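You operate a simulated robot arm through the tools that you are given. There is no shell and no other tool.

You are at the controls of a simulated robot arm. One attempt, no reset.

JOB
Put things in order on the left end of the control desk. At the end: the teal tin from the left end of the control desk stands on top of the yellow note block; the teal locker key (marked "2") from the left end of the control desk stands where the brown plug (marked "PULSE") stood; the brown plug stands where the vial stood; the vial from the left end of the control desk stands where the teal tin stood; the green earplug pack (marked "EAR PLUGS") from the left end of the control desk stands on top of the blue spool; whatever was shut is shut again. Leave all else as you found it, and nothing knocked over.

It is judged by the outcome, as a careful person would: the job done as asked, and still so three seconds after it is handed in. It fails if anything else is knocked over, pushed out of place, dropped, spilled or broken.

ROBOT AND FRAMES
A 6-joint arm with a two-finger gripper, fixed in place. Base frame: the origin is on the floor under the middle of its stand, x ahead of it, y to its left, z up. Lengths are in m, angles in degrees, forces in N, time in s.
With the tool pointing down near the work surface it reaches from about 0.3 to 0.68 m from the base axis. Its first joint turns from -66.0 to 66.0 degrees. Payload 2.45 kg.
The TCP is the grasp point between the finger pads, 0.03 m short of the fingertips. In the tool frame z runs along the fingers and y along their closing line. The gripper opens to 0.106 m; its body begins 0.079 m behind the TCP.
Orientation is that of the tool frame in the base frame, as [roll, pitch, yaw] about the fixed x, y, z axes, in that order (R = Rz(yaw) Ry(pitch) Rx(roll)). With the fingers straight down and closing along the base's y, the tool's x points along the base's -x, its y along +y and its z along -z.

CONTROLS
- The arm moves only by the tool play_rows. Its argument "motion" is a list of rows, each an object (a shift or turn left out is 0, a gripper value left out holds the last) with "fingers": the closure, from 0 (fully open) to 1 (shut); "travel": the shift along the tool's x, y, z in m, a list of three; "rotation": the turn, a rotation vector about the tool's x, y, z in rad, a list of three. In form: [{"fingers": fingers, "travel": [dx, dy, dz], "rotation": [wx, wy, wz]}, ...]. A call has 1 to 20 rows; each row is the pose to reach, as a shift and turn from the pose commanded when the call began, along the tool's axes at that moment. Rows are played at 5 a second. More than 0.05 m and 8.6 degrees between two rows, or a gripper value outside its range, and nothing of the call is played. A pose out of reach is approached as far as the arm can. The call stops where the force on the tool passes 40 N (or 10 N more than at its start, if that is more) or the arm is blocked; 0.2 s more then pass. Each finger travels about 0.153 m/s and halts on what it meets, pressing with about 30 N; the grip force reading is that of the motor and also rises with nothing between the fingers. The clock runs only during rows and for 0.2 s after the last one: add rows that repeat a pose to give the fingers time. It gives the time, the measured TCP pose, the force on the tool (base axes), the opening and the grip force at its end, in the units of the frame above (readings bear some noise), with the torque about the TCP (base axes, N m) and any sound that the robot's microphone picked up.
- Cameras (640 x 400 px; columns grow to the right, rows downward): "scene" is fixed at [0.0537, 0.4232, 1.3932]; the picture's right is [-0.66, -0.75, 0.00], its down [-0.53, 0.46, -0.71] and it looks along [0.54, -0.47, -0.70] (base axes); focal length 298 px, centre (320, 200). "wrist" rides on the gripper at [0.076, -0.002, -0.106] in the tool frame; the picture's right is [0.02, 1.00, 0.00], its down [-0.78, 0.02, -0.62] and it looks along [-0.62, 0.01, 0.78] (tool axes); focal length 247 px, centre (320, 200). There is no depth. A picture from a camera that has moved, and an enlarged one, comes with that camera's place and axes in the base frame and with its lens. The place of the scene camera against the robot may be out by one fixed shift of up to 0.012 m in any direction.
- capture(camera): a new picture of that camera. It takes no simulated time.
- inspect(camera, box): a new picture of the part [left, top, right, bottom] of that camera's present view, enlarged. It takes no simulated time.
- finish_job(): hands the job in; it is judged then, once.

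Places have to be worked out from the pictures, the camera data and where the tool is seen. Open the gripper and draw the arm clear of the work before you hand the job in, unless the task says otherwise.

The tools are called as a command line: name --argument value ..., lists and objects as JSON in quotes. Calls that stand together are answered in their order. play_rows: Moves the arm, as the interface text tells. Its arguments: {"type":"object","properties":{"motion":{"type":"array","items":{"type":"object","properties":{"fingers":{"type":"number"},"travel":{"type":"array","items":{"type":"number"}},"rotation":{"type":"array","items":{"type":"number"}}}}}},"required":["motion"]} The other tools are called the same way: capture (camera) takes a picture; inspect (camera, box) takes an enlarged picture of a part of a camera's view; finish_job () hands the job in.

At the start:

```text
time: 0.0
eef_pos: [0.2527, 0.174, 1.1066]
tcp_rot: [179.9, 0.1, 179.9]
force: [1.1, 0.5, 0.2]
moment: [0.05, -0.01, 0.0]
width: 0.1061
gripper_force: 0.0
```

scene: 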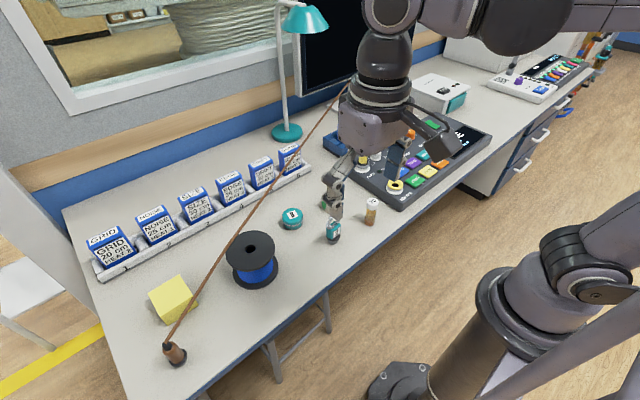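
wrist: 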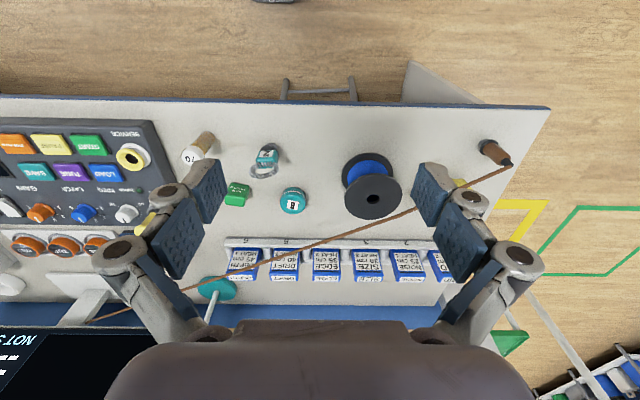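

I start by looking closely at the left end of the desk in both cameras before moving anything.

inspect --camera "scene" --box '[220, 120, 420, 300]'

inspect --camera "scene" --box '[70, 200, 310, 390]'

inspect --camera "wrist" --box '[140, 100, 360, 300]'

inspect --camera "wrist" --box '[330, 100, 560, 300]'

```text
2.22 times, centred on (320, 210) of scene
camera zoom: at [0.0537, 0.4232, 1.3932], right [-0.66, -0.75, 0.0], down [-0.53, 0.46, -0.71], along [0.54, -0.47, -0.7], focal length 663 px, centre (320, 178)
```

zoom: 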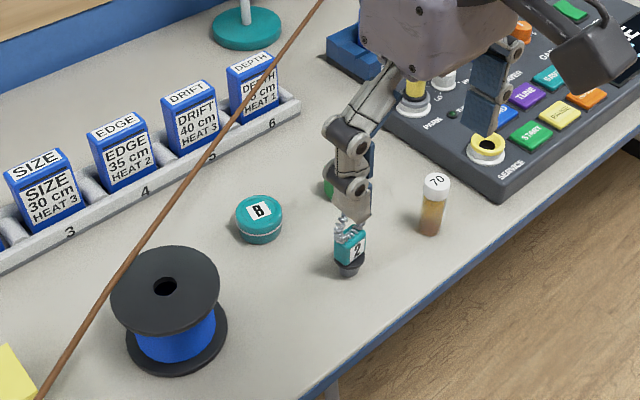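

```text
2.11 times, centred on (190, 295) of scene
camera zoom: at [0.0537, 0.4232, 1.3932], right [-0.66, -0.75, 0.0], down [-0.53, 0.46, -0.71], along [0.54, -0.47, -0.7], focal length 628 px, centre (594, 0)
```

zoom: 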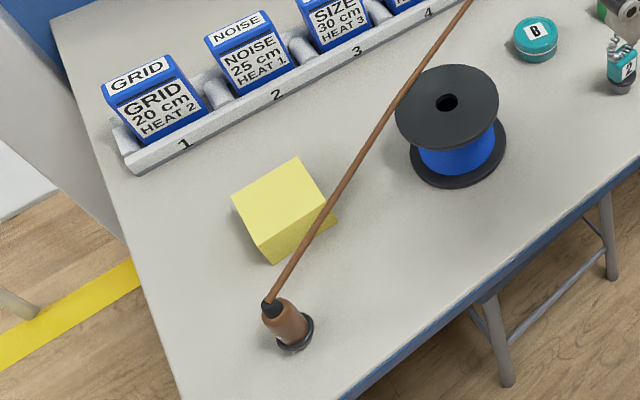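

```text
2.00 times, centred on (250, 200) of wrist
camera zoom: at [0.1773, 0.1712, 1.2128], right [-0.02, 1.0, 0.0], down [0.78, 0.02, 0.62], along [0.62, 0.01, -0.78], focal length 494 px, centre (460, 200)
```

zoom: 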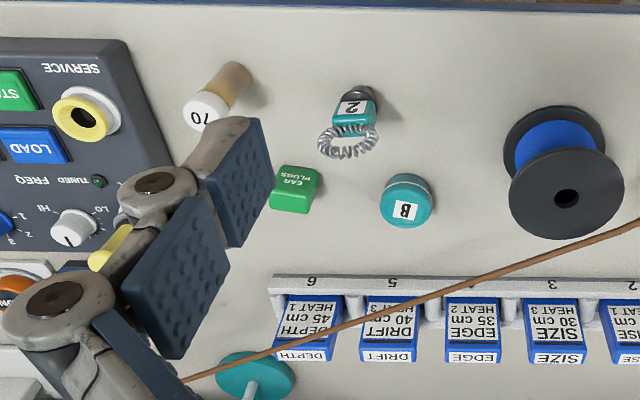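

```text
2.00 times, centred on (445, 200) of wrist
camera zoom: at [0.1773, 0.1712, 1.2128], right [-0.02, 1.0, 0.0], down [0.78, 0.02, 0.62], along [0.62, 0.01, -0.78], focal length 494 px, centre (70, 200)
```

zoom: 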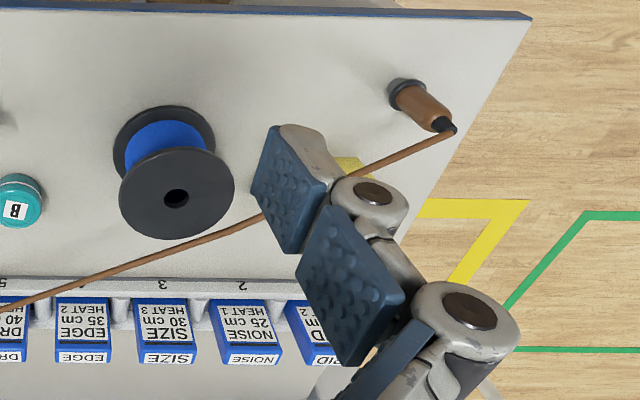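

The tin triangulates to about (0.52, 0.12, 0.78), so the desk top is near z 0.765. The brown plug has a cable running from it, so I look at the cable's far end and the rest of the desk more closely.

inspect --camera "scene" --box '[260, 60, 500, 210]'

inspect --camera "wrist" --box '[0, 100, 240, 340]'

inspect --camera "scene" --box '[310, 180, 400, 250]'

inspect --camera "scene" --box '[130, 260, 230, 380]'

```text
2.67 times, centred on (380, 135) of scene
camera zoom: at [0.0537, 0.4232, 1.3932], right [-0.66, -0.75, 0.0], down [-0.53, 0.46, -0.71], along [0.54, -0.47, -0.7], focal length 795 px, centre (160, 373)
```

zoom: 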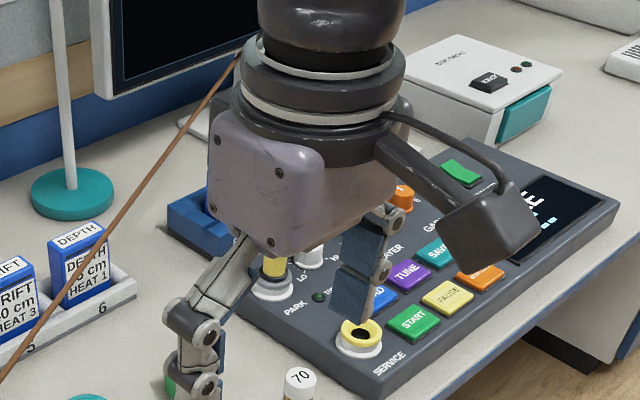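

```text
1.67 times, centred on (120, 220) of wrist
camera zoom: at [0.1773, 0.1712, 1.2128], right [-0.02, 1.0, 0.0], down [0.78, 0.02, 0.62], along [0.62, 0.01, -0.78], focal length 412 px, centre (653, 167)
```

zoom: 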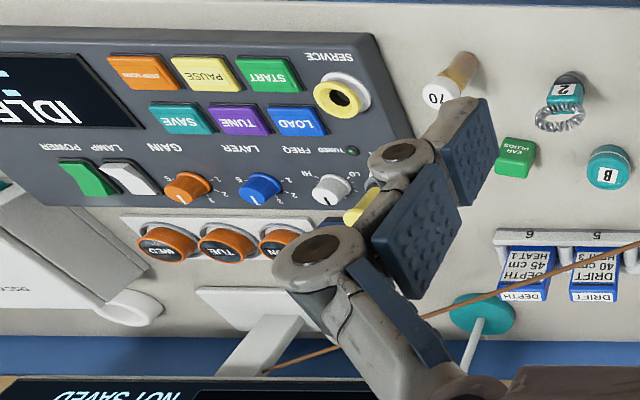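

```text
5.71 times, centred on (355, 215) of scene
camera zoom: at [0.0537, 0.4232, 1.3932], right [-0.66, -0.75, 0.0], down [-0.53, 0.46, -0.71], along [0.54, -0.47, -0.7], focal length 1704 px, centre (120, 114)
```

zoom: 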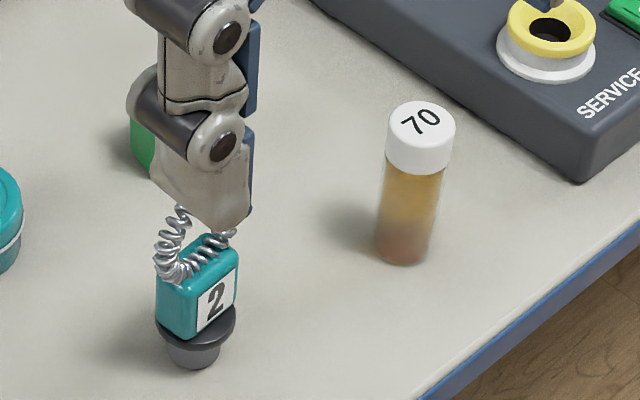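

```text
3.33 times, centred on (180, 320) of scene
camera zoom: at [0.0537, 0.4232, 1.3932], right [-0.66, -0.75, 0.0], down [-0.53, 0.46, -0.71], along [0.54, -0.47, -0.7], focal length 994 px, centre (787, -200)
```

zoom: 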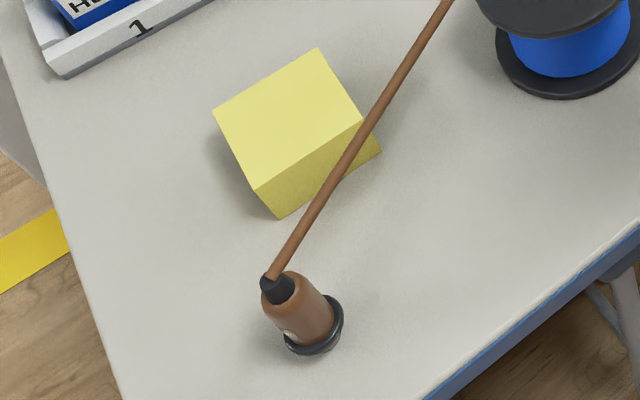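

The cable triangulates to a roughly horizontal run at z≈0.85–0.88 from the plug top (0.38, 0.50) toward the back near the monitor. I shift the hand about 0.22 m to the right at the same height to uncover the rest of the cable and the earplug pack.

play_rows --motion '[{"travel": [0, -0.045, 0]}, {"travel": [0, -0.09, 0]}, {"travel": [0, -0.135, 0]}, {"travel": [0, -0.18, 0]}, {"travel": [0, -0.225, 0]}, {"travel": [0, -0.225, 0]}]'

capture --camera "scene"

capture --camera "wrist"

```text
time: 1.4
eef_pos: [0.2524, -0.0522, 1.1043]
tcp_rot: [179.9, 0.1, 180.0]
force: [0.2, 0.6, -0.7]
moment: [-0.02, 0.0, -0.02]
width: 0.1059
gripper_force: 0.1
```

```text
taken
```

scene: 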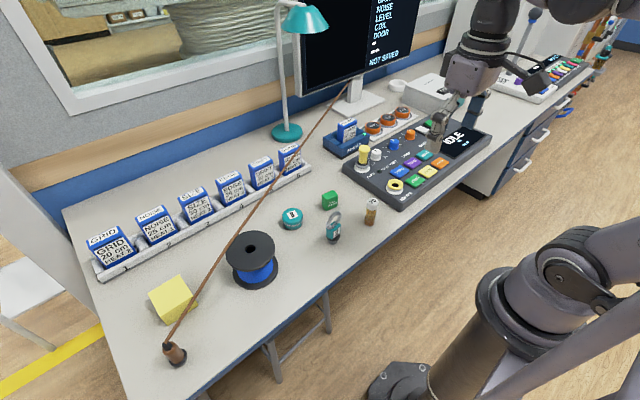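

```text
taken
camera wrist: at [0.1771, -0.0542, 1.2122], right [-0.02, 1.0, 0.0], down [0.78, 0.02, 0.62], along [0.62, 0.01, -0.78], focal length 247 px, centre (320, 200)
```

wrist: 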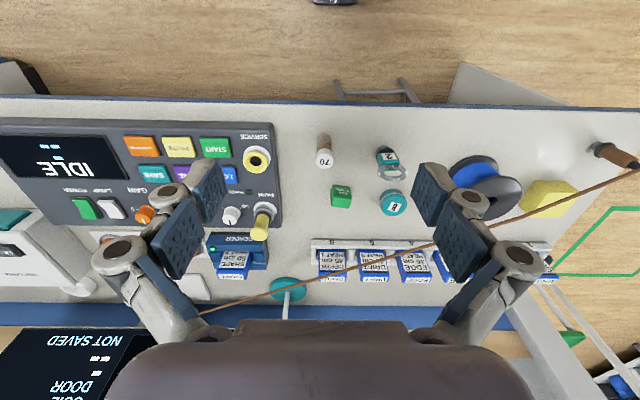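

inspect --camera "scene" --box '[260, 60, 420, 160]'

inspect --camera "scene" --box '[260, 160, 420, 260]'

inspect --camera "wrist" --box '[280, 100, 440, 260]'

inspect --camera "wrist" --box '[400, 100, 640, 260]'

inspect --camera "wrist" --box '[140, 200, 340, 340]'

```text
4.00 times, centred on (340, 110) of scene
camera zoom: at [0.0537, 0.4232, 1.3932], right [-0.66, -0.75, 0.0], down [-0.53, 0.46, -0.71], along [0.54, -0.47, -0.7], focal length 1193 px, centre (240, 560)
```

zoom: 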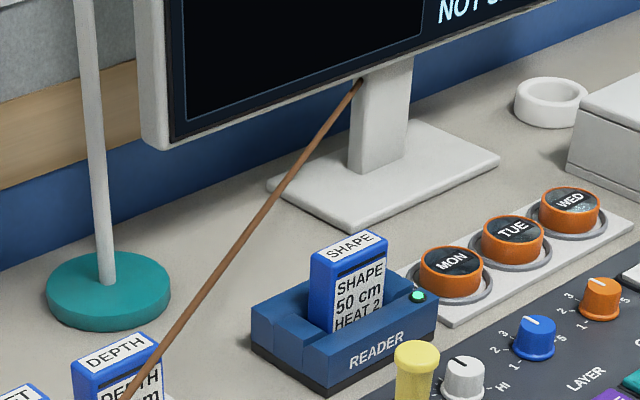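

```text
4.00 times, centred on (340, 210) of scene
camera zoom: at [0.0537, 0.4232, 1.3932], right [-0.66, -0.75, 0.0], down [-0.53, 0.46, -0.71], along [0.54, -0.47, -0.7], focal length 1193 px, centre (240, 160)
```

zoom: 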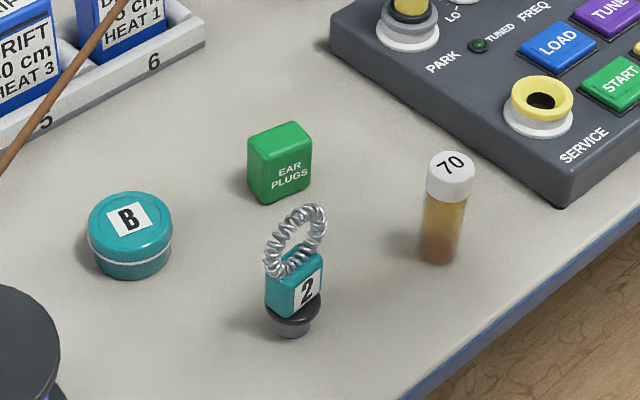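

```text
2.50 times, centred on (360, 180) of wrist
camera zoom: at [0.1771, -0.0542, 1.2122], right [-0.02, 1.0, 0.0], down [0.78, 0.02, 0.62], along [0.62, 0.01, -0.78], focal length 617 px, centre (220, 250)
```

zoom: 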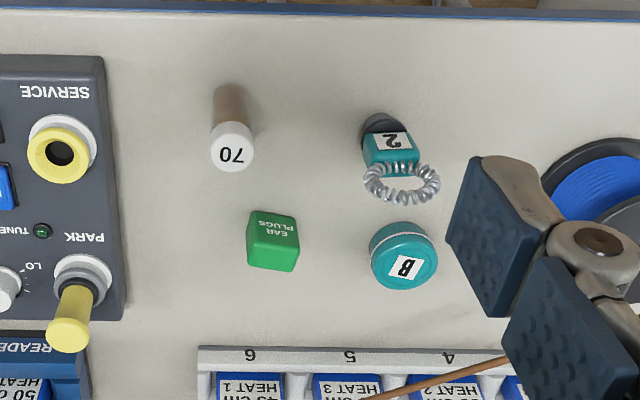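

```text
2.50 times, centred on (520, 180) of wrist
camera zoom: at [0.1771, -0.0542, 1.2122], right [-0.02, 1.0, 0.0], down [0.78, 0.02, 0.62], along [0.62, 0.01, -0.78], focal length 617 px, centre (-180, 250)
```

zoom: 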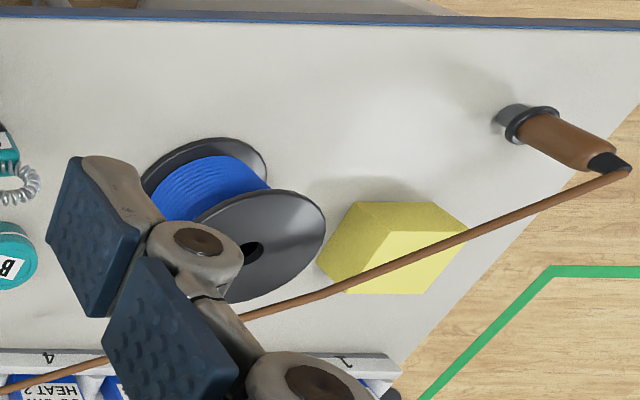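

```text
2.86 times, centred on (240, 270) of wrist
camera zoom: at [0.1771, -0.0542, 1.2122], right [-0.02, 1.0, 0.0], down [0.78, 0.02, 0.62], along [0.62, 0.01, -0.78], focal length 706 px, centre (549, 0)
```

zoom: 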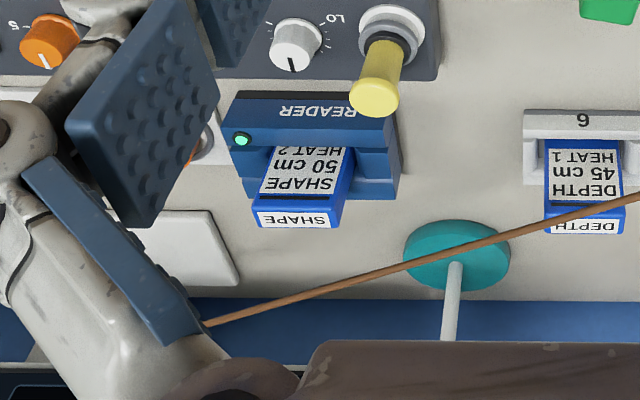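

The cable ends at the monitor's lower edge, near (0.89, -0.46, 0.89). It hangs just above the spool, so I plan to park the vial temporarily, move the plug and its cable out of the way first, then do the rest. I hover over the vial (≈0.38, -0.043) for a precise check, with the fingers partly closed.

play_rows --motion '[{"travel": [-0.032, 0.002, 0.026], "fingers": 0.4}, {"travel": [-0.064, 0.0045, 0.052], "fingers": 0.4}, {"travel": [-0.096, 0.007, 0.078], "fingers": 0.4}, {"travel": [-0.1276, 0.009, 0.104], "fingers": 0.4}, {"travel": [-0.1276, 0.009, 0.104], "fingers": 0.4}]'

capture --camera "wrist"

inspect --camera "scene" --box '[280, 120, 440, 260]'

```text
time: 2.6
eef_pos: [0.3819, -0.0428, 1.0021]
tcp_rot: [179.9, 0.2, -180.0]
force: [0.7, -0.1, -0.2]
moment: [-0.01, -0.02, 0.01]
width: 0.0636
gripper_force: 0.0
```

```text
taken
camera wrist: at [0.3064, -0.0449, 1.1083], right [-0.02, 1.0, 0.0], down [0.78, 0.02, 0.62], along [0.62, 0.01, -0.78], focal length 247 px, centre (320, 200)
```

wrist: 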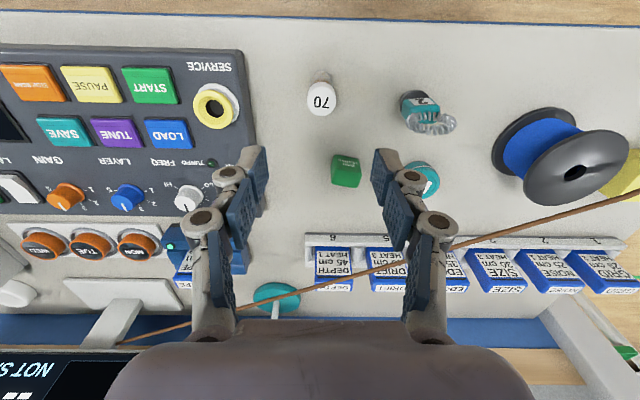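

```text
2.86 times, centred on (360, 190) of scene
camera zoom: at [0.0537, 0.4232, 1.3932], right [-0.66, -0.75, 0.0], down [-0.53, 0.46, -0.71], along [0.54, -0.47, -0.7], focal length 852 px, centre (206, 229)
```

zoom: 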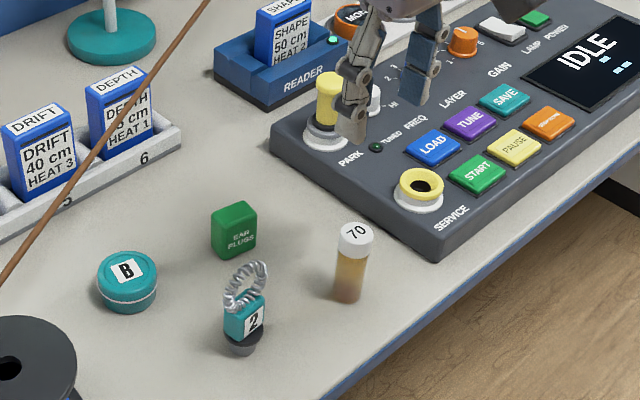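

The cap shows almost exactly where a point straight under the tool should appear. I zoom in to confirm the cap centre and width before descending.

inspect --camera "wrist" --box '[280, 60, 380, 130]'

inspect --camera "wrist" --box '[320, 60, 480, 230]'

```text
5.71 times, centred on (330, 95) of wrist
camera zoom: at [0.3064, -0.0449, 1.1083], right [-0.02, 1.0, 0.0], down [0.78, 0.02, 0.62], along [0.62, 0.01, -0.78], focal length 1411 px, centre (263, 800)
```

zoom: 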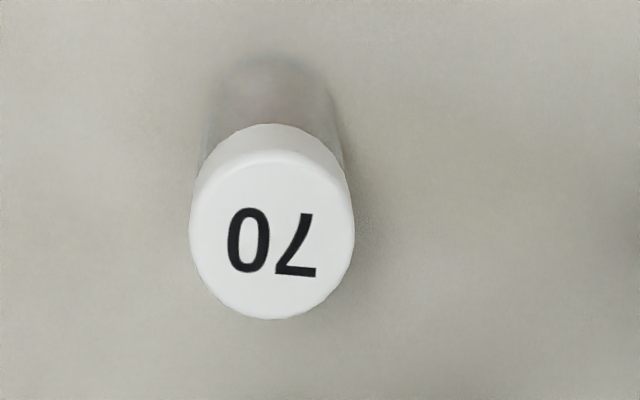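

```text
2.35 times, centred on (400, 145) of wrist
camera zoom: at [0.3064, -0.0449, 1.1083], right [-0.02, 1.0, 0.0], down [0.78, 0.02, 0.62], along [0.62, 0.01, -0.78], focal length 581 px, centre (132, 329)
```

zoom: 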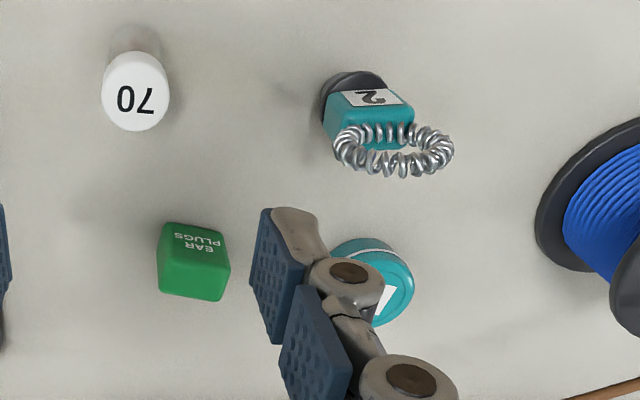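

Cap centre works out to (0.3826, -0.042), diameter about 0.029, within 1 mm of the tool axis. I descend to TCP z≈0.805 and close on the vial.

play_rows --motion '[{"travel": [0, 0.0005, 0.045], "fingers": 0.4}, {"travel": [0, 0.0005, 0.09], "fingers": 0.4}, {"travel": [0, 0.0005, 0.13], "fingers": 0.4}, {"travel": [0, 0.0005, 0.165], "fingers": 0.4}, {"travel": [0, 0.0005, 0.185], "fingers": 0.4}, {"travel": [0, 0.0005, 0.197], "fingers": 0.4}, {"travel": [0, 0.0005, 0.197], "fingers": 0.4}]'

capture --camera "wrist"

inspect --camera "scene" --box '[310, 140, 430, 250]'

```text
time: 4.2
eef_pos: [0.3809, -0.0404, 0.8051]
tcp_rot: [179.9, 0.1, 180.0]
force: [-0.2, 0.4, -0.3]
moment: [0.05, 0.01, 0.0]
width: 0.0635
gripper_force: 0.0
```

```text
taken
camera wrist: at [0.3051, -0.0437, 0.9113], right [-0.02, 1.0, 0.0], down [0.78, 0.02, 0.62], along [0.62, 0.01, -0.78], focal length 247 px, centre (320, 200)
```

wrist: 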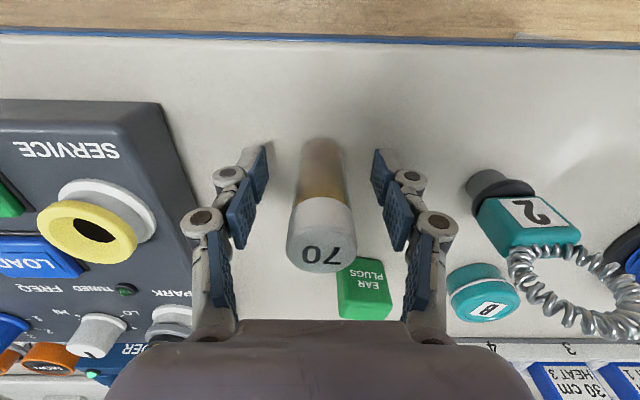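

```text
3.64 times, centred on (370, 195) of scene
camera zoom: at [0.0537, 0.4232, 1.3932], right [-0.66, -0.75, 0.0], down [-0.53, 0.46, -0.71], along [0.54, -0.47, -0.7], focal length 1085 px, centre (138, 218)
```

zoom: 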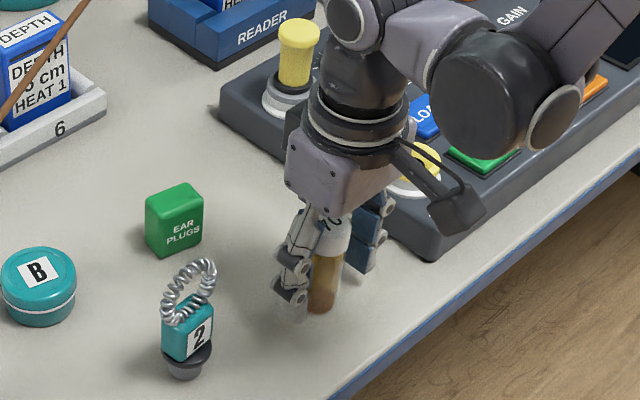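

The vial stands centred between the pads, clear of the console and other items. I close the fingers on it and then read the grip.

play_rows --motion '[{"fingers": 0.6}, {"fingers": 0.8}, {"fingers": 0.9}, {"fingers": 0.9}]'

capture --camera "wrist"

```text
time: 5.2
eef_pos: [0.3812, -0.0412, 0.804]
tcp_rot: [179.9, 0.2, -180.0]
force: [0.1, -1.0, 0.1]
moment: [-0.02, 0.02, 0.0]
width: 0.0285
gripper_force: 30.1
```

```text
taken
camera wrist: at [0.3051, -0.0438, 0.9116], right [-0.02, 1.0, 0.0], down [0.78, 0.02, 0.62], along [0.62, 0.01, -0.78], focal length 247 px, centre (320, 200)
```

wrist: 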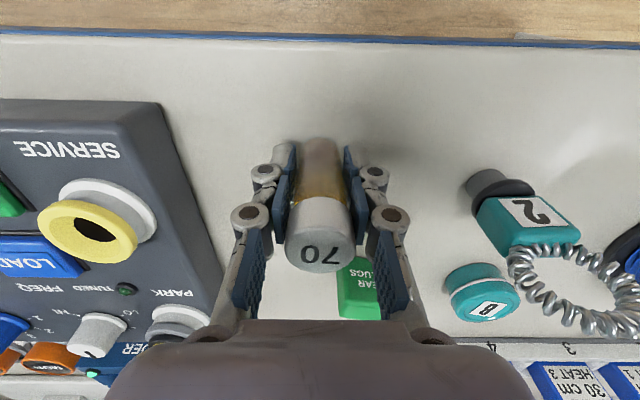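

Width 0.0285 with 30 N: the vial is held. I lift 0.13 m, check it comes up whole, and carry it over to above the temporary spot (0.381, 0.17).

play_rows --motion '[{"travel": [0, 0, -0.02]}, {"travel": [0, 0, -0.06]}, {"travel": [0, 0, -0.1]}, {"travel": [0, 0, -0.13]}, {"travel": [0, 0.04, -0.13]}, {"travel": [0, 0.085, -0.13]}, {"travel": [0, 0.13, -0.13]}, {"travel": [0, 0.175, -0.13]}, {"travel": [0, 0.212, -0.13]}, {"travel": [0, 0.212, -0.13]}]'

capture --camera "wrist"

capture --camera "scene"

```text
time: 7.4
eef_pos: [0.3808, 0.1711, 0.9349]
tcp_rot: [179.9, 0.2, 180.0]
force: [0.2, 0.2, 0.5]
moment: [-0.02, -0.01, -0.01]
width: 0.0286
gripper_force: 29.9
```

```text
taken
camera wrist: at [0.3052, 0.1681, 1.0417], right [-0.02, 1.0, 0.0], down [0.78, 0.02, 0.62], along [0.62, 0.01, -0.78], focal length 247 px, centre (320, 200)
```

wrist: 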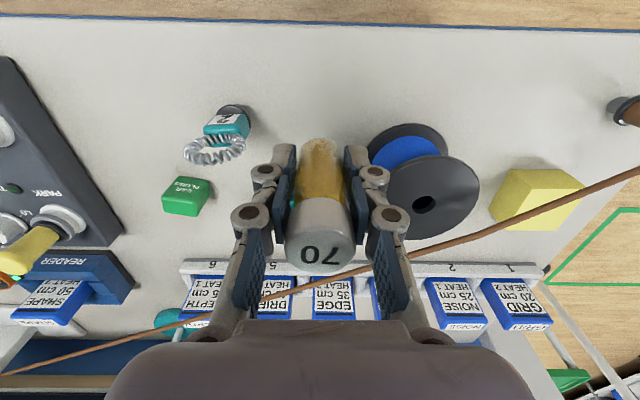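

```text
taken
```

scene: 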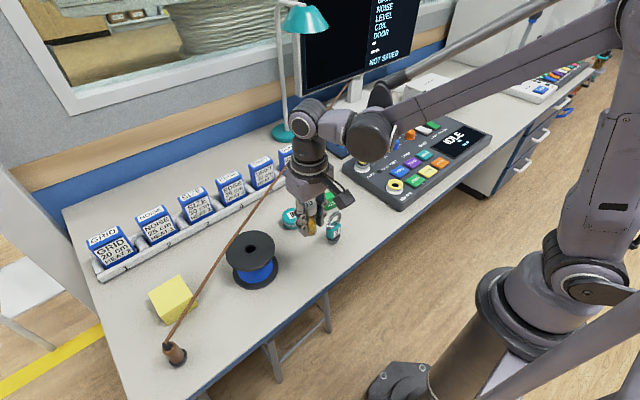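

The vial came up whole and upright, and the spot beneath is clear of the key and spool. I lower it the same 0.13 m, then release gently.

play_rows --motion '[{"travel": [0, 0, 0.04]}, {"travel": [0, 0, 0.08]}, {"travel": [0, 0, 0.11]}, {"travel": [0, 0, 0.122]}, {"travel": [0, 0, 0.1293]}, {"travel": [0, 0, 0.1293]}, {"travel": [0, 0, 0.1293]}]'

capture --camera "wrist"

inspect --camera "scene" --box '[230, 160, 370, 290]'

```text
time: 9.0
eef_pos: [0.3816, 0.1718, 0.807]
tcp_rot: [179.9, 0.1, -179.9]
force: [0.3, 0.4, -1.4]
moment: [-0.01, 0.0, 0.0]
width: 0.0288
gripper_force: 30.3
```

```text
taken
camera wrist: at [0.3056, 0.168, 0.9124], right [-0.02, 1.0, 0.0], down [0.78, 0.02, 0.62], along [0.62, 0.01, -0.78], focal length 247 px, centre (320, 200)
```

wrist: 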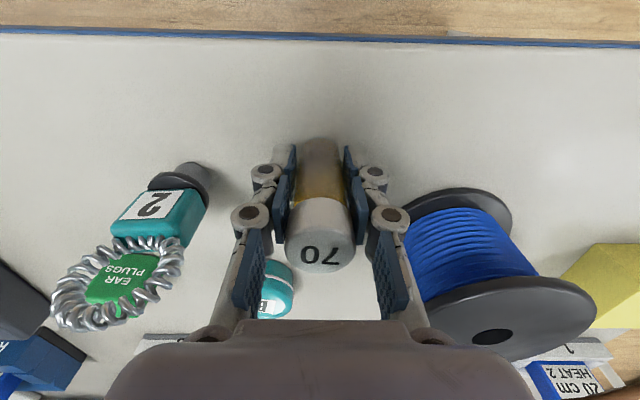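

```text
3.08 times, centred on (300, 225) of scene
camera zoom: at [0.0537, 0.4232, 1.3932], right [-0.66, -0.75, 0.0], down [-0.53, 0.46, -0.71], along [0.54, -0.47, -0.7], focal length 918 px, centre (382, 123)
```

zoom: 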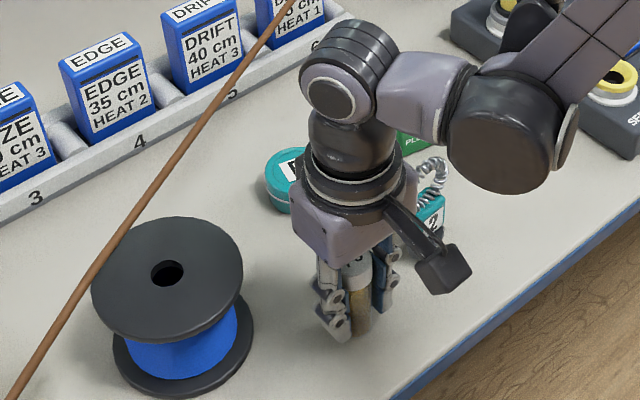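

The tool is within about 1 mm of the height it had when it gripped the vial, so the base is at the desk. I open slowly, then rise straight up.

play_rows --motion '[{"fingers": 0.7}, {"fingers": 0.6}, {"fingers": 0.45}, {"fingers": 0.4}, {"fingers": 0.4, "travel": [0, 0, -0.04]}, {"fingers": 0.4, "travel": [0, 0, -0.085]}, {"fingers": 0.4, "travel": [0, 0, -0.13]}, {"fingers": 0.4, "travel": [0, 0, -0.175]}, {"fingers": 0.4, "travel": [0, 0, -0.22]}, {"fingers": 0.4, "travel": [0, 0, -0.22]}]'

capture --camera "wrist"

capture --camera "scene"

```text
time: 11.2
eef_pos: [0.3793, 0.17, 1.0254]
tcp_rot: [180.0, 0.2, 179.9]
force: [-0.2, 0.8, 0.1]
moment: [-0.01, -0.01, 0.01]
width: 0.0634
gripper_force: 0.0
```

```text
taken
camera wrist: at [0.3047, 0.168, 1.1328], right [-0.02, 1.0, 0.0], down [0.78, 0.02, 0.62], along [0.62, 0.01, -0.78], focal length 247 px, centre (320, 200)
```

wrist: 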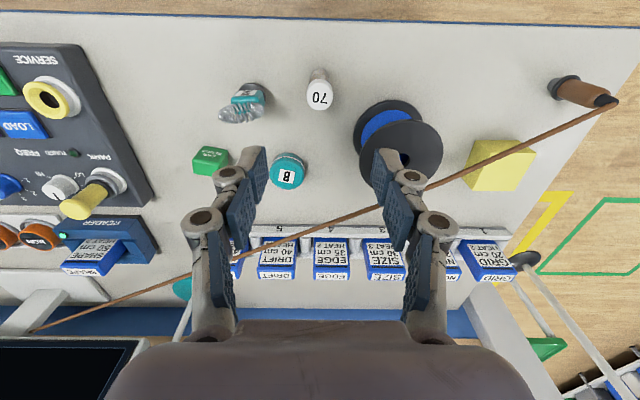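

```text
taken
```

scene: 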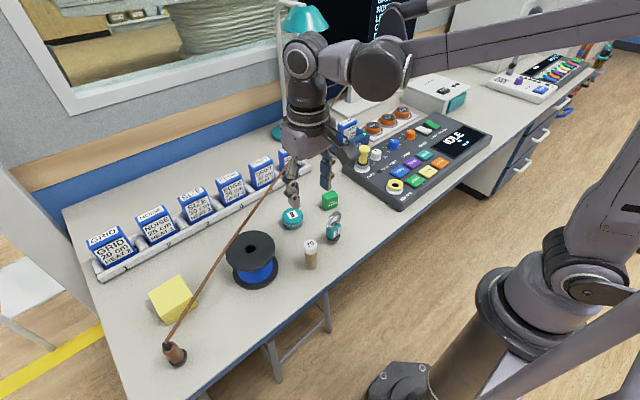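

The vial stands upright at its parking spot and everything else is unmoved. Next the plug: I move to a hover above it (≈0.388, 0.505) while turning the hand -50° so the fingers close across the cable, not onto it.

play_rows --motion '[{"travel": [-0.001, 0.042, 0.003], "rotation": [0, 0, 0.11], "fingers": 0.3}, {"travel": [-0.002, 0.084, 0.006], "rotation": [0, 0, 0.22], "fingers": 0.3}, {"travel": [-0.003, 0.126, 0.009], "rotation": [0, 0, 0.33], "fingers": 0.3}, {"travel": [-0.004, 0.168, 0.012], "rotation": [0, 0, 0.44], "fingers": 0.3}, {"travel": [-0.005, 0.21, 0.015], "rotation": [0, 0, 0.55], "fingers": 0.3}, {"travel": [-0.006, 0.252, 0.018], "rotation": [0, 0, 0.66], "fingers": 0.3}, {"travel": [-0.007, 0.294, 0.021], "rotation": [0, 0, 0.77], "fingers": 0.3}, {"travel": [-0.008, 0.335, 0.025], "rotation": [0, 0, 0.873], "fingers": 0.3}, {"travel": [-0.008, 0.335, 0.025], "rotation": [0, 0, 0.873], "fingers": 0.3}]'

capture --camera "wrist"

capture --camera "scene"

```text
time: 13.2
eef_pos: [0.3887, 0.5081, 1.0025]
tcp_rot: [179.9, 0.0, 129.8]
force: [0.0, 0.1, -0.2]
moment: [-0.01, 0.0, 0.01]
width: 0.0742
gripper_force: 0.1
```

```text
taken
camera wrist: at [0.3387, 0.5643, 1.1091], right [0.75, 0.66, 0.0], down [0.51, -0.59, 0.62], along [0.41, -0.47, -0.78], focal length 247 px, centre (320, 200)
```

wrist: 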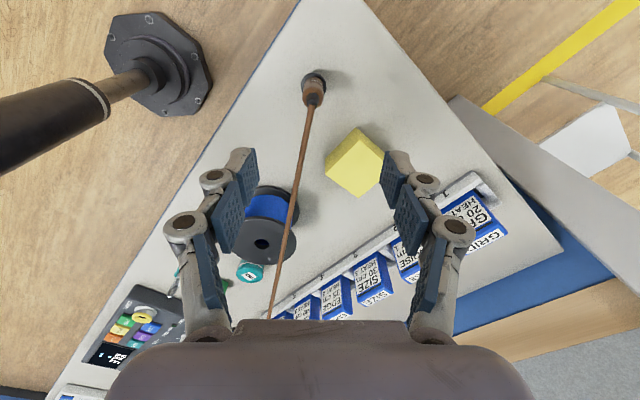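

```text
taken
```

scene: 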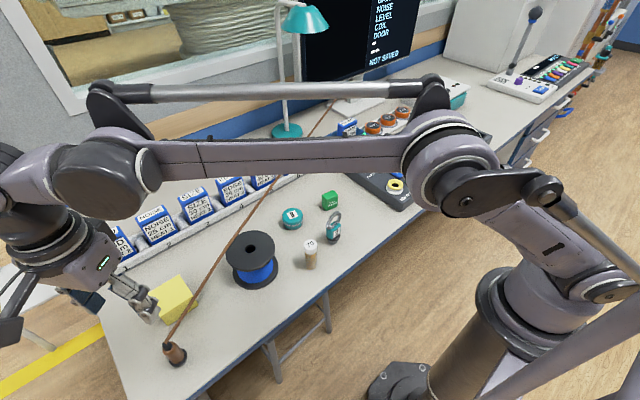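

inspect --camera "wrist" --box '[270, 50, 360, 130]'

inspect --camera "wrist" --box '[220, 100, 420, 300]'

inspect --camera "scene" --box '[130, 270, 230, 380]'

```text
5.00 times, centred on (315, 90) of wrist
camera zoom: at [0.3387, 0.5643, 1.1091], right [0.75, 0.66, 0.0], down [0.51, -0.59, 0.62], along [0.41, -0.47, -0.78], focal length 1235 px, centre (345, 750)
```

zoom: 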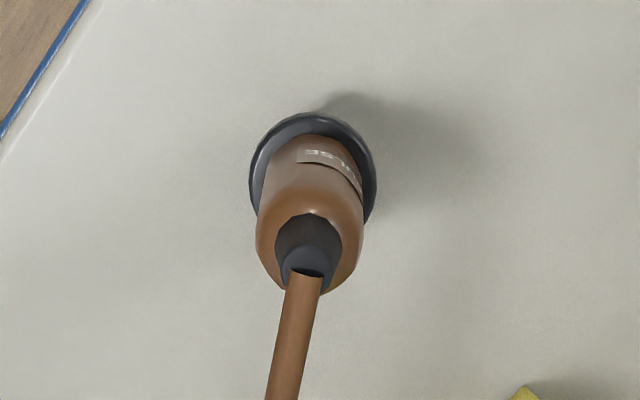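

```text
2.00 times, centred on (320, 200) of wrist
camera zoom: at [0.3387, 0.5643, 1.1091], right [0.75, 0.66, 0.0], down [0.51, -0.59, 0.62], along [0.41, -0.47, -0.78], focal length 494 px, centre (320, 200)
```

zoom: 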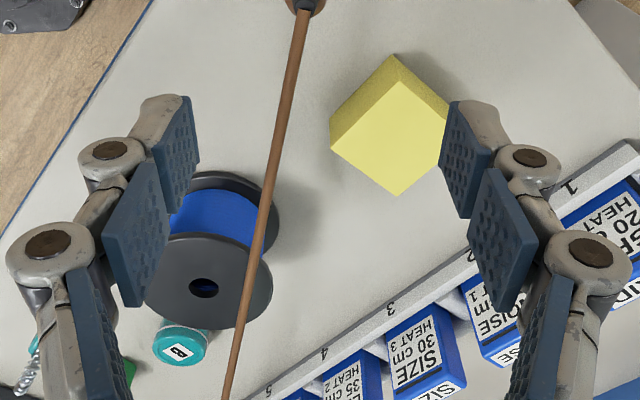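

```text
3.64 times, centred on (180, 325) of scene
camera zoom: at [0.0537, 0.4232, 1.3932], right [-0.66, -0.75, 0.0], down [-0.53, 0.46, -0.71], along [0.54, -0.47, -0.7], focal length 1085 px, centre (829, -254)
```

zoom: 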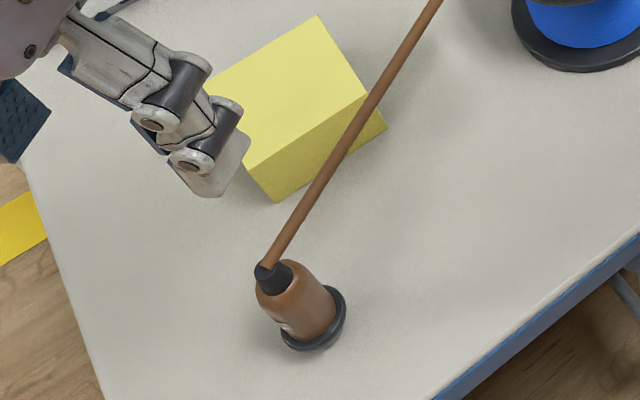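

The plug works out to (0.3855, 0.498), body about 0.024 thick, with the cable leaving between the fingers' closing sides. I shift onto it and descend to TCP z≈0.812, just above its flange.

play_rows --motion '[{"travel": [-0.0049, -0.0085, 0.0], "fingers": 0.4}, {"travel": [-0.0049, -0.0085, 0.045], "fingers": 0.4}, {"travel": [-0.0049, -0.0085, 0.09], "fingers": 0.4}, {"travel": [-0.0049, -0.0085, 0.125], "fingers": 0.4}, {"travel": [-0.0049, -0.0085, 0.15], "fingers": 0.4}, {"travel": [-0.0049, -0.0085, 0.165], "fingers": 0.4}, {"travel": [-0.0049, -0.0085, 0.165], "fingers": 0.4}]'

capture --camera "wrist"

inspect --camera "scene" --box '[100, 240, 260, 390]'

```text
time: 14.8
eef_pos: [0.3849, 0.4974, 0.8357]
tcp_rot: [179.9, 0.1, 130.0]
force: [-0.3, -0.5, -0.3]
moment: [0.01, 0.01, 0.0]
width: 0.0636
gripper_force: 0.0
```

```text
taken
camera wrist: at [0.336, 0.5533, 0.9426], right [0.75, 0.66, 0.0], down [0.51, -0.59, 0.62], along [0.41, -0.47, -0.78], focal length 247 px, centre (320, 200)
```

wrist: 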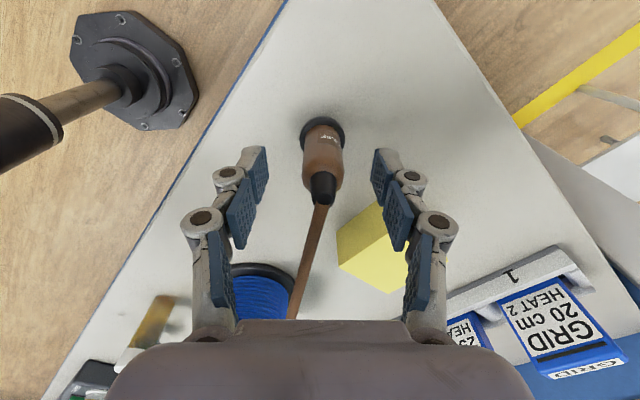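

```text
2.67 times, centred on (180, 315) of scene
camera zoom: at [0.0537, 0.4232, 1.3932], right [-0.66, -0.75, 0.0], down [-0.53, 0.46, -0.71], along [0.54, -0.47, -0.7], focal length 795 px, centre (693, -107)
```

zoom: 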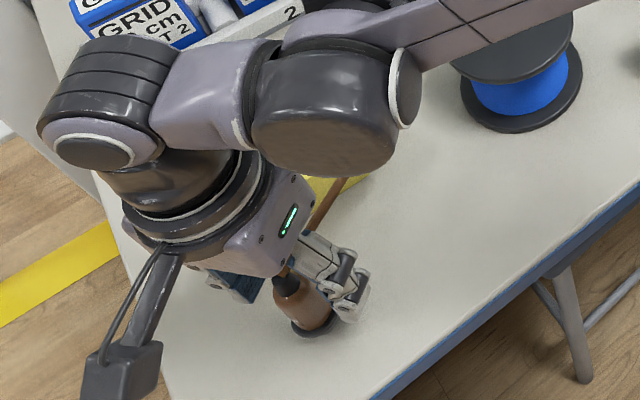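

The plug sits centred between the pads and the cable passes freely under the palm. I go down the last 0.024 m and close on the body.

play_rows --motion '[{"travel": [0, 0, 0.012], "fingers": 0.4}, {"travel": [0, 0, 0.023], "fingers": 0.4}, {"travel": [0, 0, 0.023], "fingers": 0.4}, {"travel": [0, 0, 0.023], "fingers": 0.6}, {"travel": [0, 0, 0.023], "fingers": 0.8}, {"travel": [0, 0, 0.023], "fingers": 0.95}, {"travel": [0, 0, 0.023], "fingers": 0.95}]'

capture --camera "wrist"

```text
time: 16.4
eef_pos: [0.3859, 0.4972, 0.8126]
tcp_rot: [179.9, 0.0, 130.0]
force: [0.9, 0.7, 13.9]
moment: [0.09, -0.04, -0.03]
width: 0.0222
gripper_force: 30.3
```

```text
taken
camera wrist: at [0.336, 0.553, 0.9203], right [0.75, 0.66, 0.0], down [0.51, -0.59, 0.62], along [0.41, -0.47, -0.78], focal length 247 px, centre (320, 200)
```

wrist: 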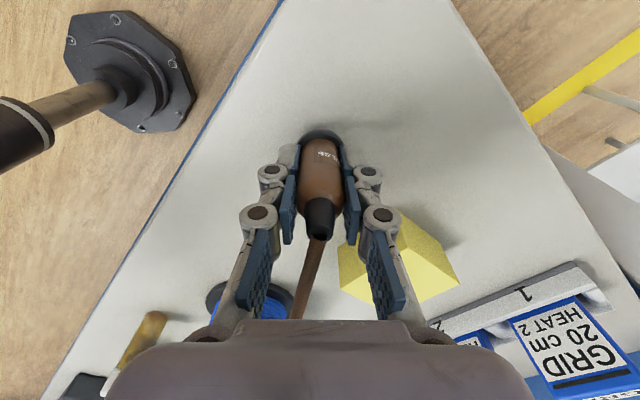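

Width 0.0222 and 30 N: the plug is held (the fingertips press lightly on its flange). I lift straight up in small steps and watch the force in case the cable pulls.

play_rows --motion '[{"travel": [0, 0, -0.01]}, {"travel": [0, 0, -0.03]}, {"travel": [0, 0, -0.06]}, {"travel": [0, 0, -0.06]}]'

capture --camera "wrist"

capture --camera "scene"

```text
time: 17.4
eef_pos: [0.3858, 0.4966, 0.8726]
tcp_rot: [179.9, -0.1, 130.0]
force: [0.0, 0.9, 0.2]
moment: [0.0, 0.0, -0.01]
width: 0.0221
gripper_force: 30.2
```

```text
taken
camera wrist: at [0.3352, 0.553, 0.9802], right [0.75, 0.66, 0.0], down [0.51, -0.59, 0.62], along [0.41, -0.47, -0.78], focal length 247 px, centre (320, 200)
```

wrist: 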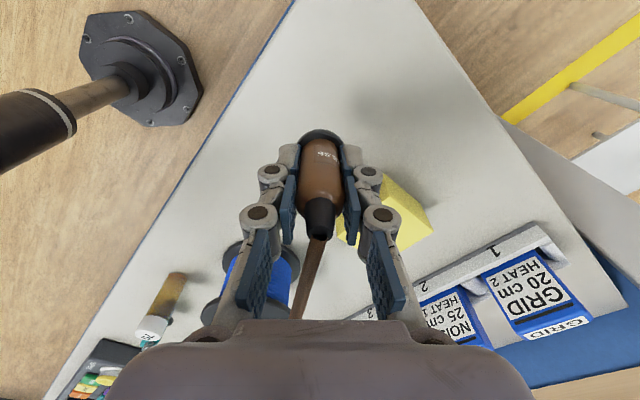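

```text
taken
```

scene: 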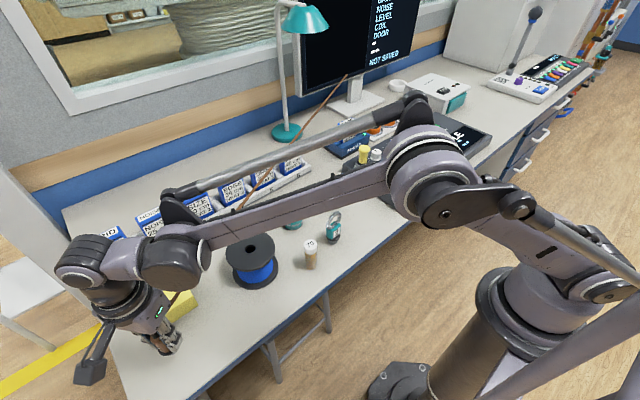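

No tension felt; the plug is off the desk and the cable simply follows. I lift another 0.12 m so plug and cable clear everything, then carry it to above the vial's old spot (0.3815, -0.042).

play_rows --motion '[{"travel": [0, 0, -0.04]}, {"travel": [0, 0, -0.08]}, {"travel": [0, 0, -0.12]}, {"travel": [-0.0341, -0.0291, -0.12]}, {"travel": [-0.0683, -0.0582, -0.12]}, {"travel": [-0.1024, -0.0873, -0.12]}, {"travel": [-0.1365, -0.1164, -0.12]}, {"travel": [-0.1707, -0.1455, -0.12]}, {"travel": [-0.2048, -0.1746, -0.12]}, {"travel": [-0.2389, -0.2037, -0.12]}, {"travel": [-0.2731, -0.2328, -0.12]}, {"travel": [-0.3072, -0.2619, -0.12]}, {"travel": [-0.3413, -0.291, -0.12]}, {"travel": [-0.3755, -0.3201, -0.12]}, {"travel": [-0.4096, -0.3492, -0.12]}, {"travel": [-0.4096, -0.3492, -0.12]}]'

capture --camera "wrist"

capture --camera "scene"

```text
time: 20.8
eef_pos: [0.3808, -0.0419, 0.9927]
tcp_rot: [179.9, 0.0, 130.0]
force: [0.0, -0.5, 0.1]
moment: [0.03, 0.02, 0.03]
width: 0.0221
gripper_force: 30.4
```

```text
taken
camera wrist: at [0.3312, 0.0141, 1.0992], right [0.75, 0.66, 0.0], down [0.52, -0.59, 0.62], along [0.41, -0.47, -0.78], focal length 247 px, centre (320, 200)
```

wrist: 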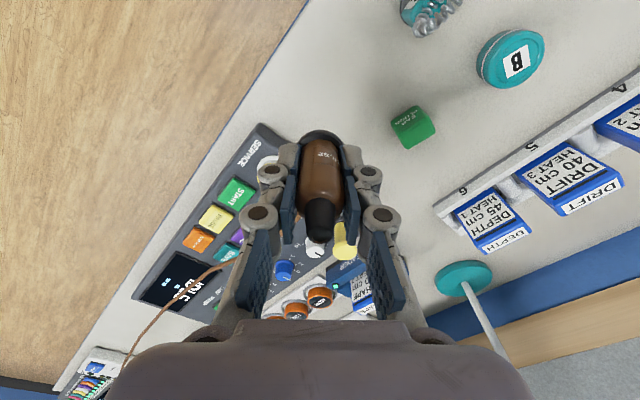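

```text
taken
```

scene: 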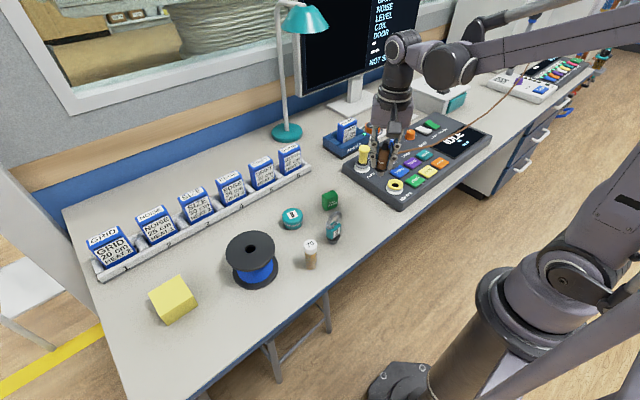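

The plug hangs straight in the grip over the vial's old spot; the slack cable now bows off to the right. I zoom in to see how the cable runs before lowering.

inspect --camera "scene" --box '[340, 40, 560, 210]'

inspect --camera "wrist" --box '[80, 120, 400, 380]'

```text
2.35 times, centred on (450, 125) of scene
camera zoom: at [0.0537, 0.4232, 1.3932], right [-0.66, -0.75, 0.0], down [-0.53, 0.46, -0.71], along [0.54, -0.47, -0.7], focal length 702 px, centre (14, 376)
```

zoom: 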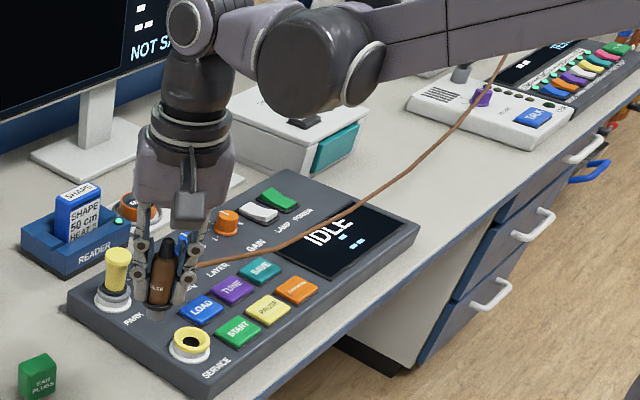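

```text
1.54 times, centred on (240, 250) of wrist
camera zoom: at [0.3312, 0.0141, 1.0992], right [0.75, 0.66, 0.0], down [0.52, -0.59, 0.62], along [0.41, -0.47, -0.78], focal length 380 px, centre (443, 123)
```

zoom: 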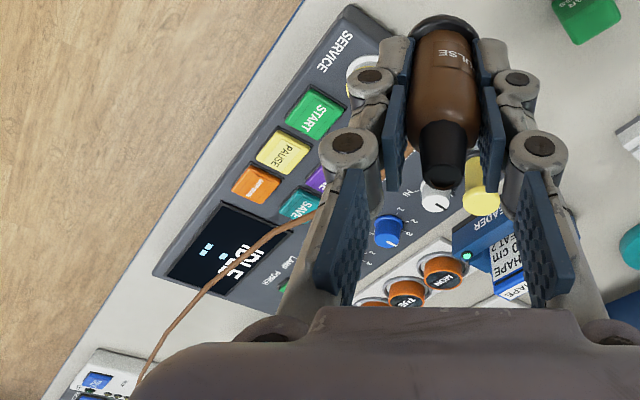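

The cable seems to have swung right with momentum. I hold still for about two seconds and look again to see whether it is settling.

play_rows --motion '[{"travel": [0, 0, 0]}, {"travel": [0, 0, 0]}, {"travel": [0, 0, 0]}, {"travel": [0, 0, 0]}, {"travel": [0, 0, 0]}, {"travel": [0, 0, 0]}, {"travel": [0, 0, 0]}, {"travel": [0, 0, 0]}, {"travel": [0, 0, 0]}, {"travel": [0, 0, 0]}]'

inspect --camera "scene" --box '[340, 40, 560, 210]'

capture --camera "wrist"

```text
time: 23.0
eef_pos: [0.3806, -0.0419, 0.9923]
tcp_rot: [179.9, 0.0, 130.0]
force: [0.7, -0.1, -0.1]
moment: [0.0, -0.01, -0.01]
width: 0.0218
gripper_force: 30.7
```

```text
2.35 times, centred on (450, 125) of scene
camera zoom: at [0.0537, 0.4232, 1.3932], right [-0.66, -0.75, 0.0], down [-0.53, 0.46, -0.71], along [0.54, -0.47, -0.7], focal length 702 px, centre (14, 376)
```

zoom: 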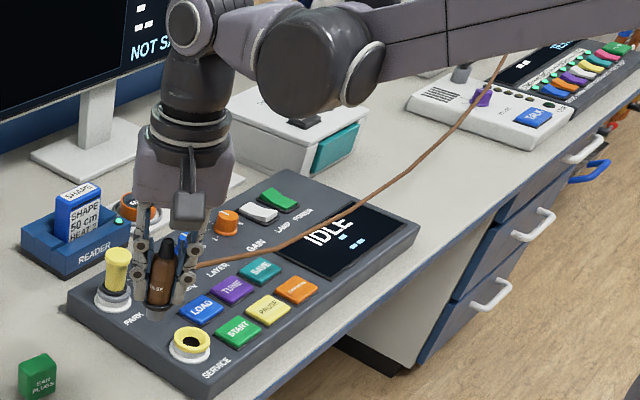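

```text
taken
camera wrist: at [0.3312, 0.0146, 1.0992], right [0.75, 0.66, 0.0], down [0.51, -0.59, 0.62], along [0.41, -0.47, -0.78], focal length 247 px, centre (320, 200)
```

wrist: 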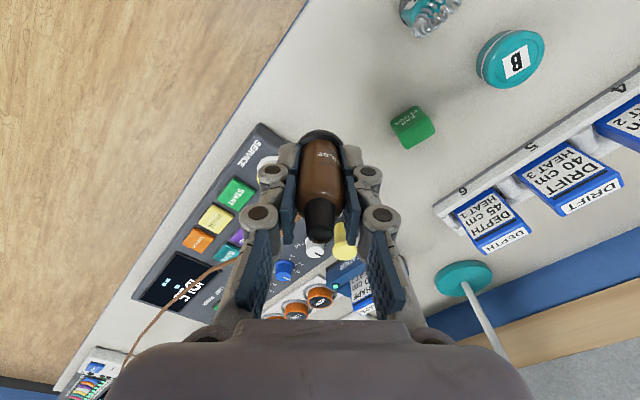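

The cable is at rest in a shallow sag running right along x≈0.42, so its far end may not be where I assumed. I inspect the area around where it ends before going on.

inspect --camera "scene" --box '[440, 0, 640, 130]'

inspect --camera "scene" --box '[280, 30, 440, 150]'

inspect --camera "wrist" --box '[30, 240, 250, 400]'

```text
3.08 times, centred on (540, 65) of scene
camera zoom: at [0.0537, 0.4232, 1.3932], right [-0.66, -0.75, 0.0], down [-0.53, 0.46, -0.71], along [0.54, -0.47, -0.7], focal length 918 px, centre (-357, 615)
```

zoom: 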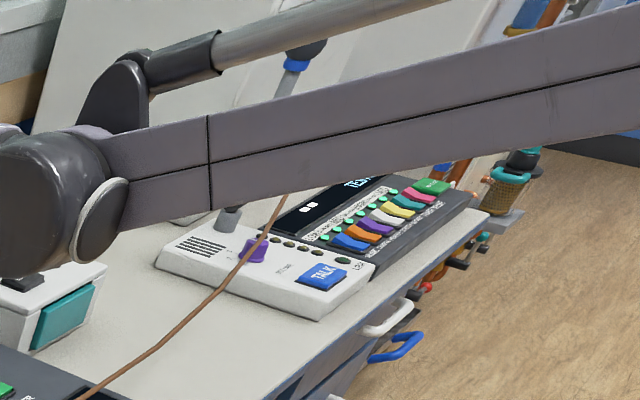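

```text
3.33 times, centred on (360, 90) of scene
camera zoom: at [0.0537, 0.4232, 1.3932], right [-0.66, -0.75, 0.0], down [-0.53, 0.46, -0.71], along [0.54, -0.47, -0.7], focal length 994 px, centre (187, 567)
```

zoom: 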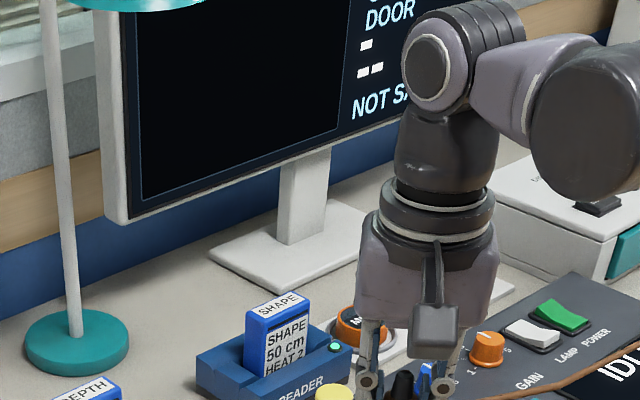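

```text
2.50 times, centred on (140, 320) of wrist
camera zoom: at [0.3312, 0.0146, 1.0992], right [0.75, 0.66, 0.0], down [0.51, -0.59, 0.62], along [0.41, -0.47, -0.78], focal length 617 px, centre (770, -100)
```

zoom: 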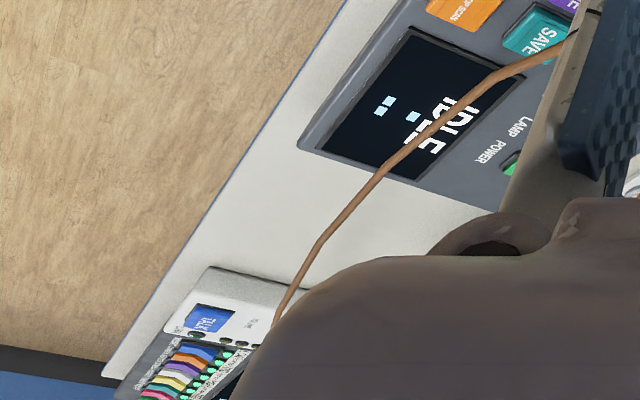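

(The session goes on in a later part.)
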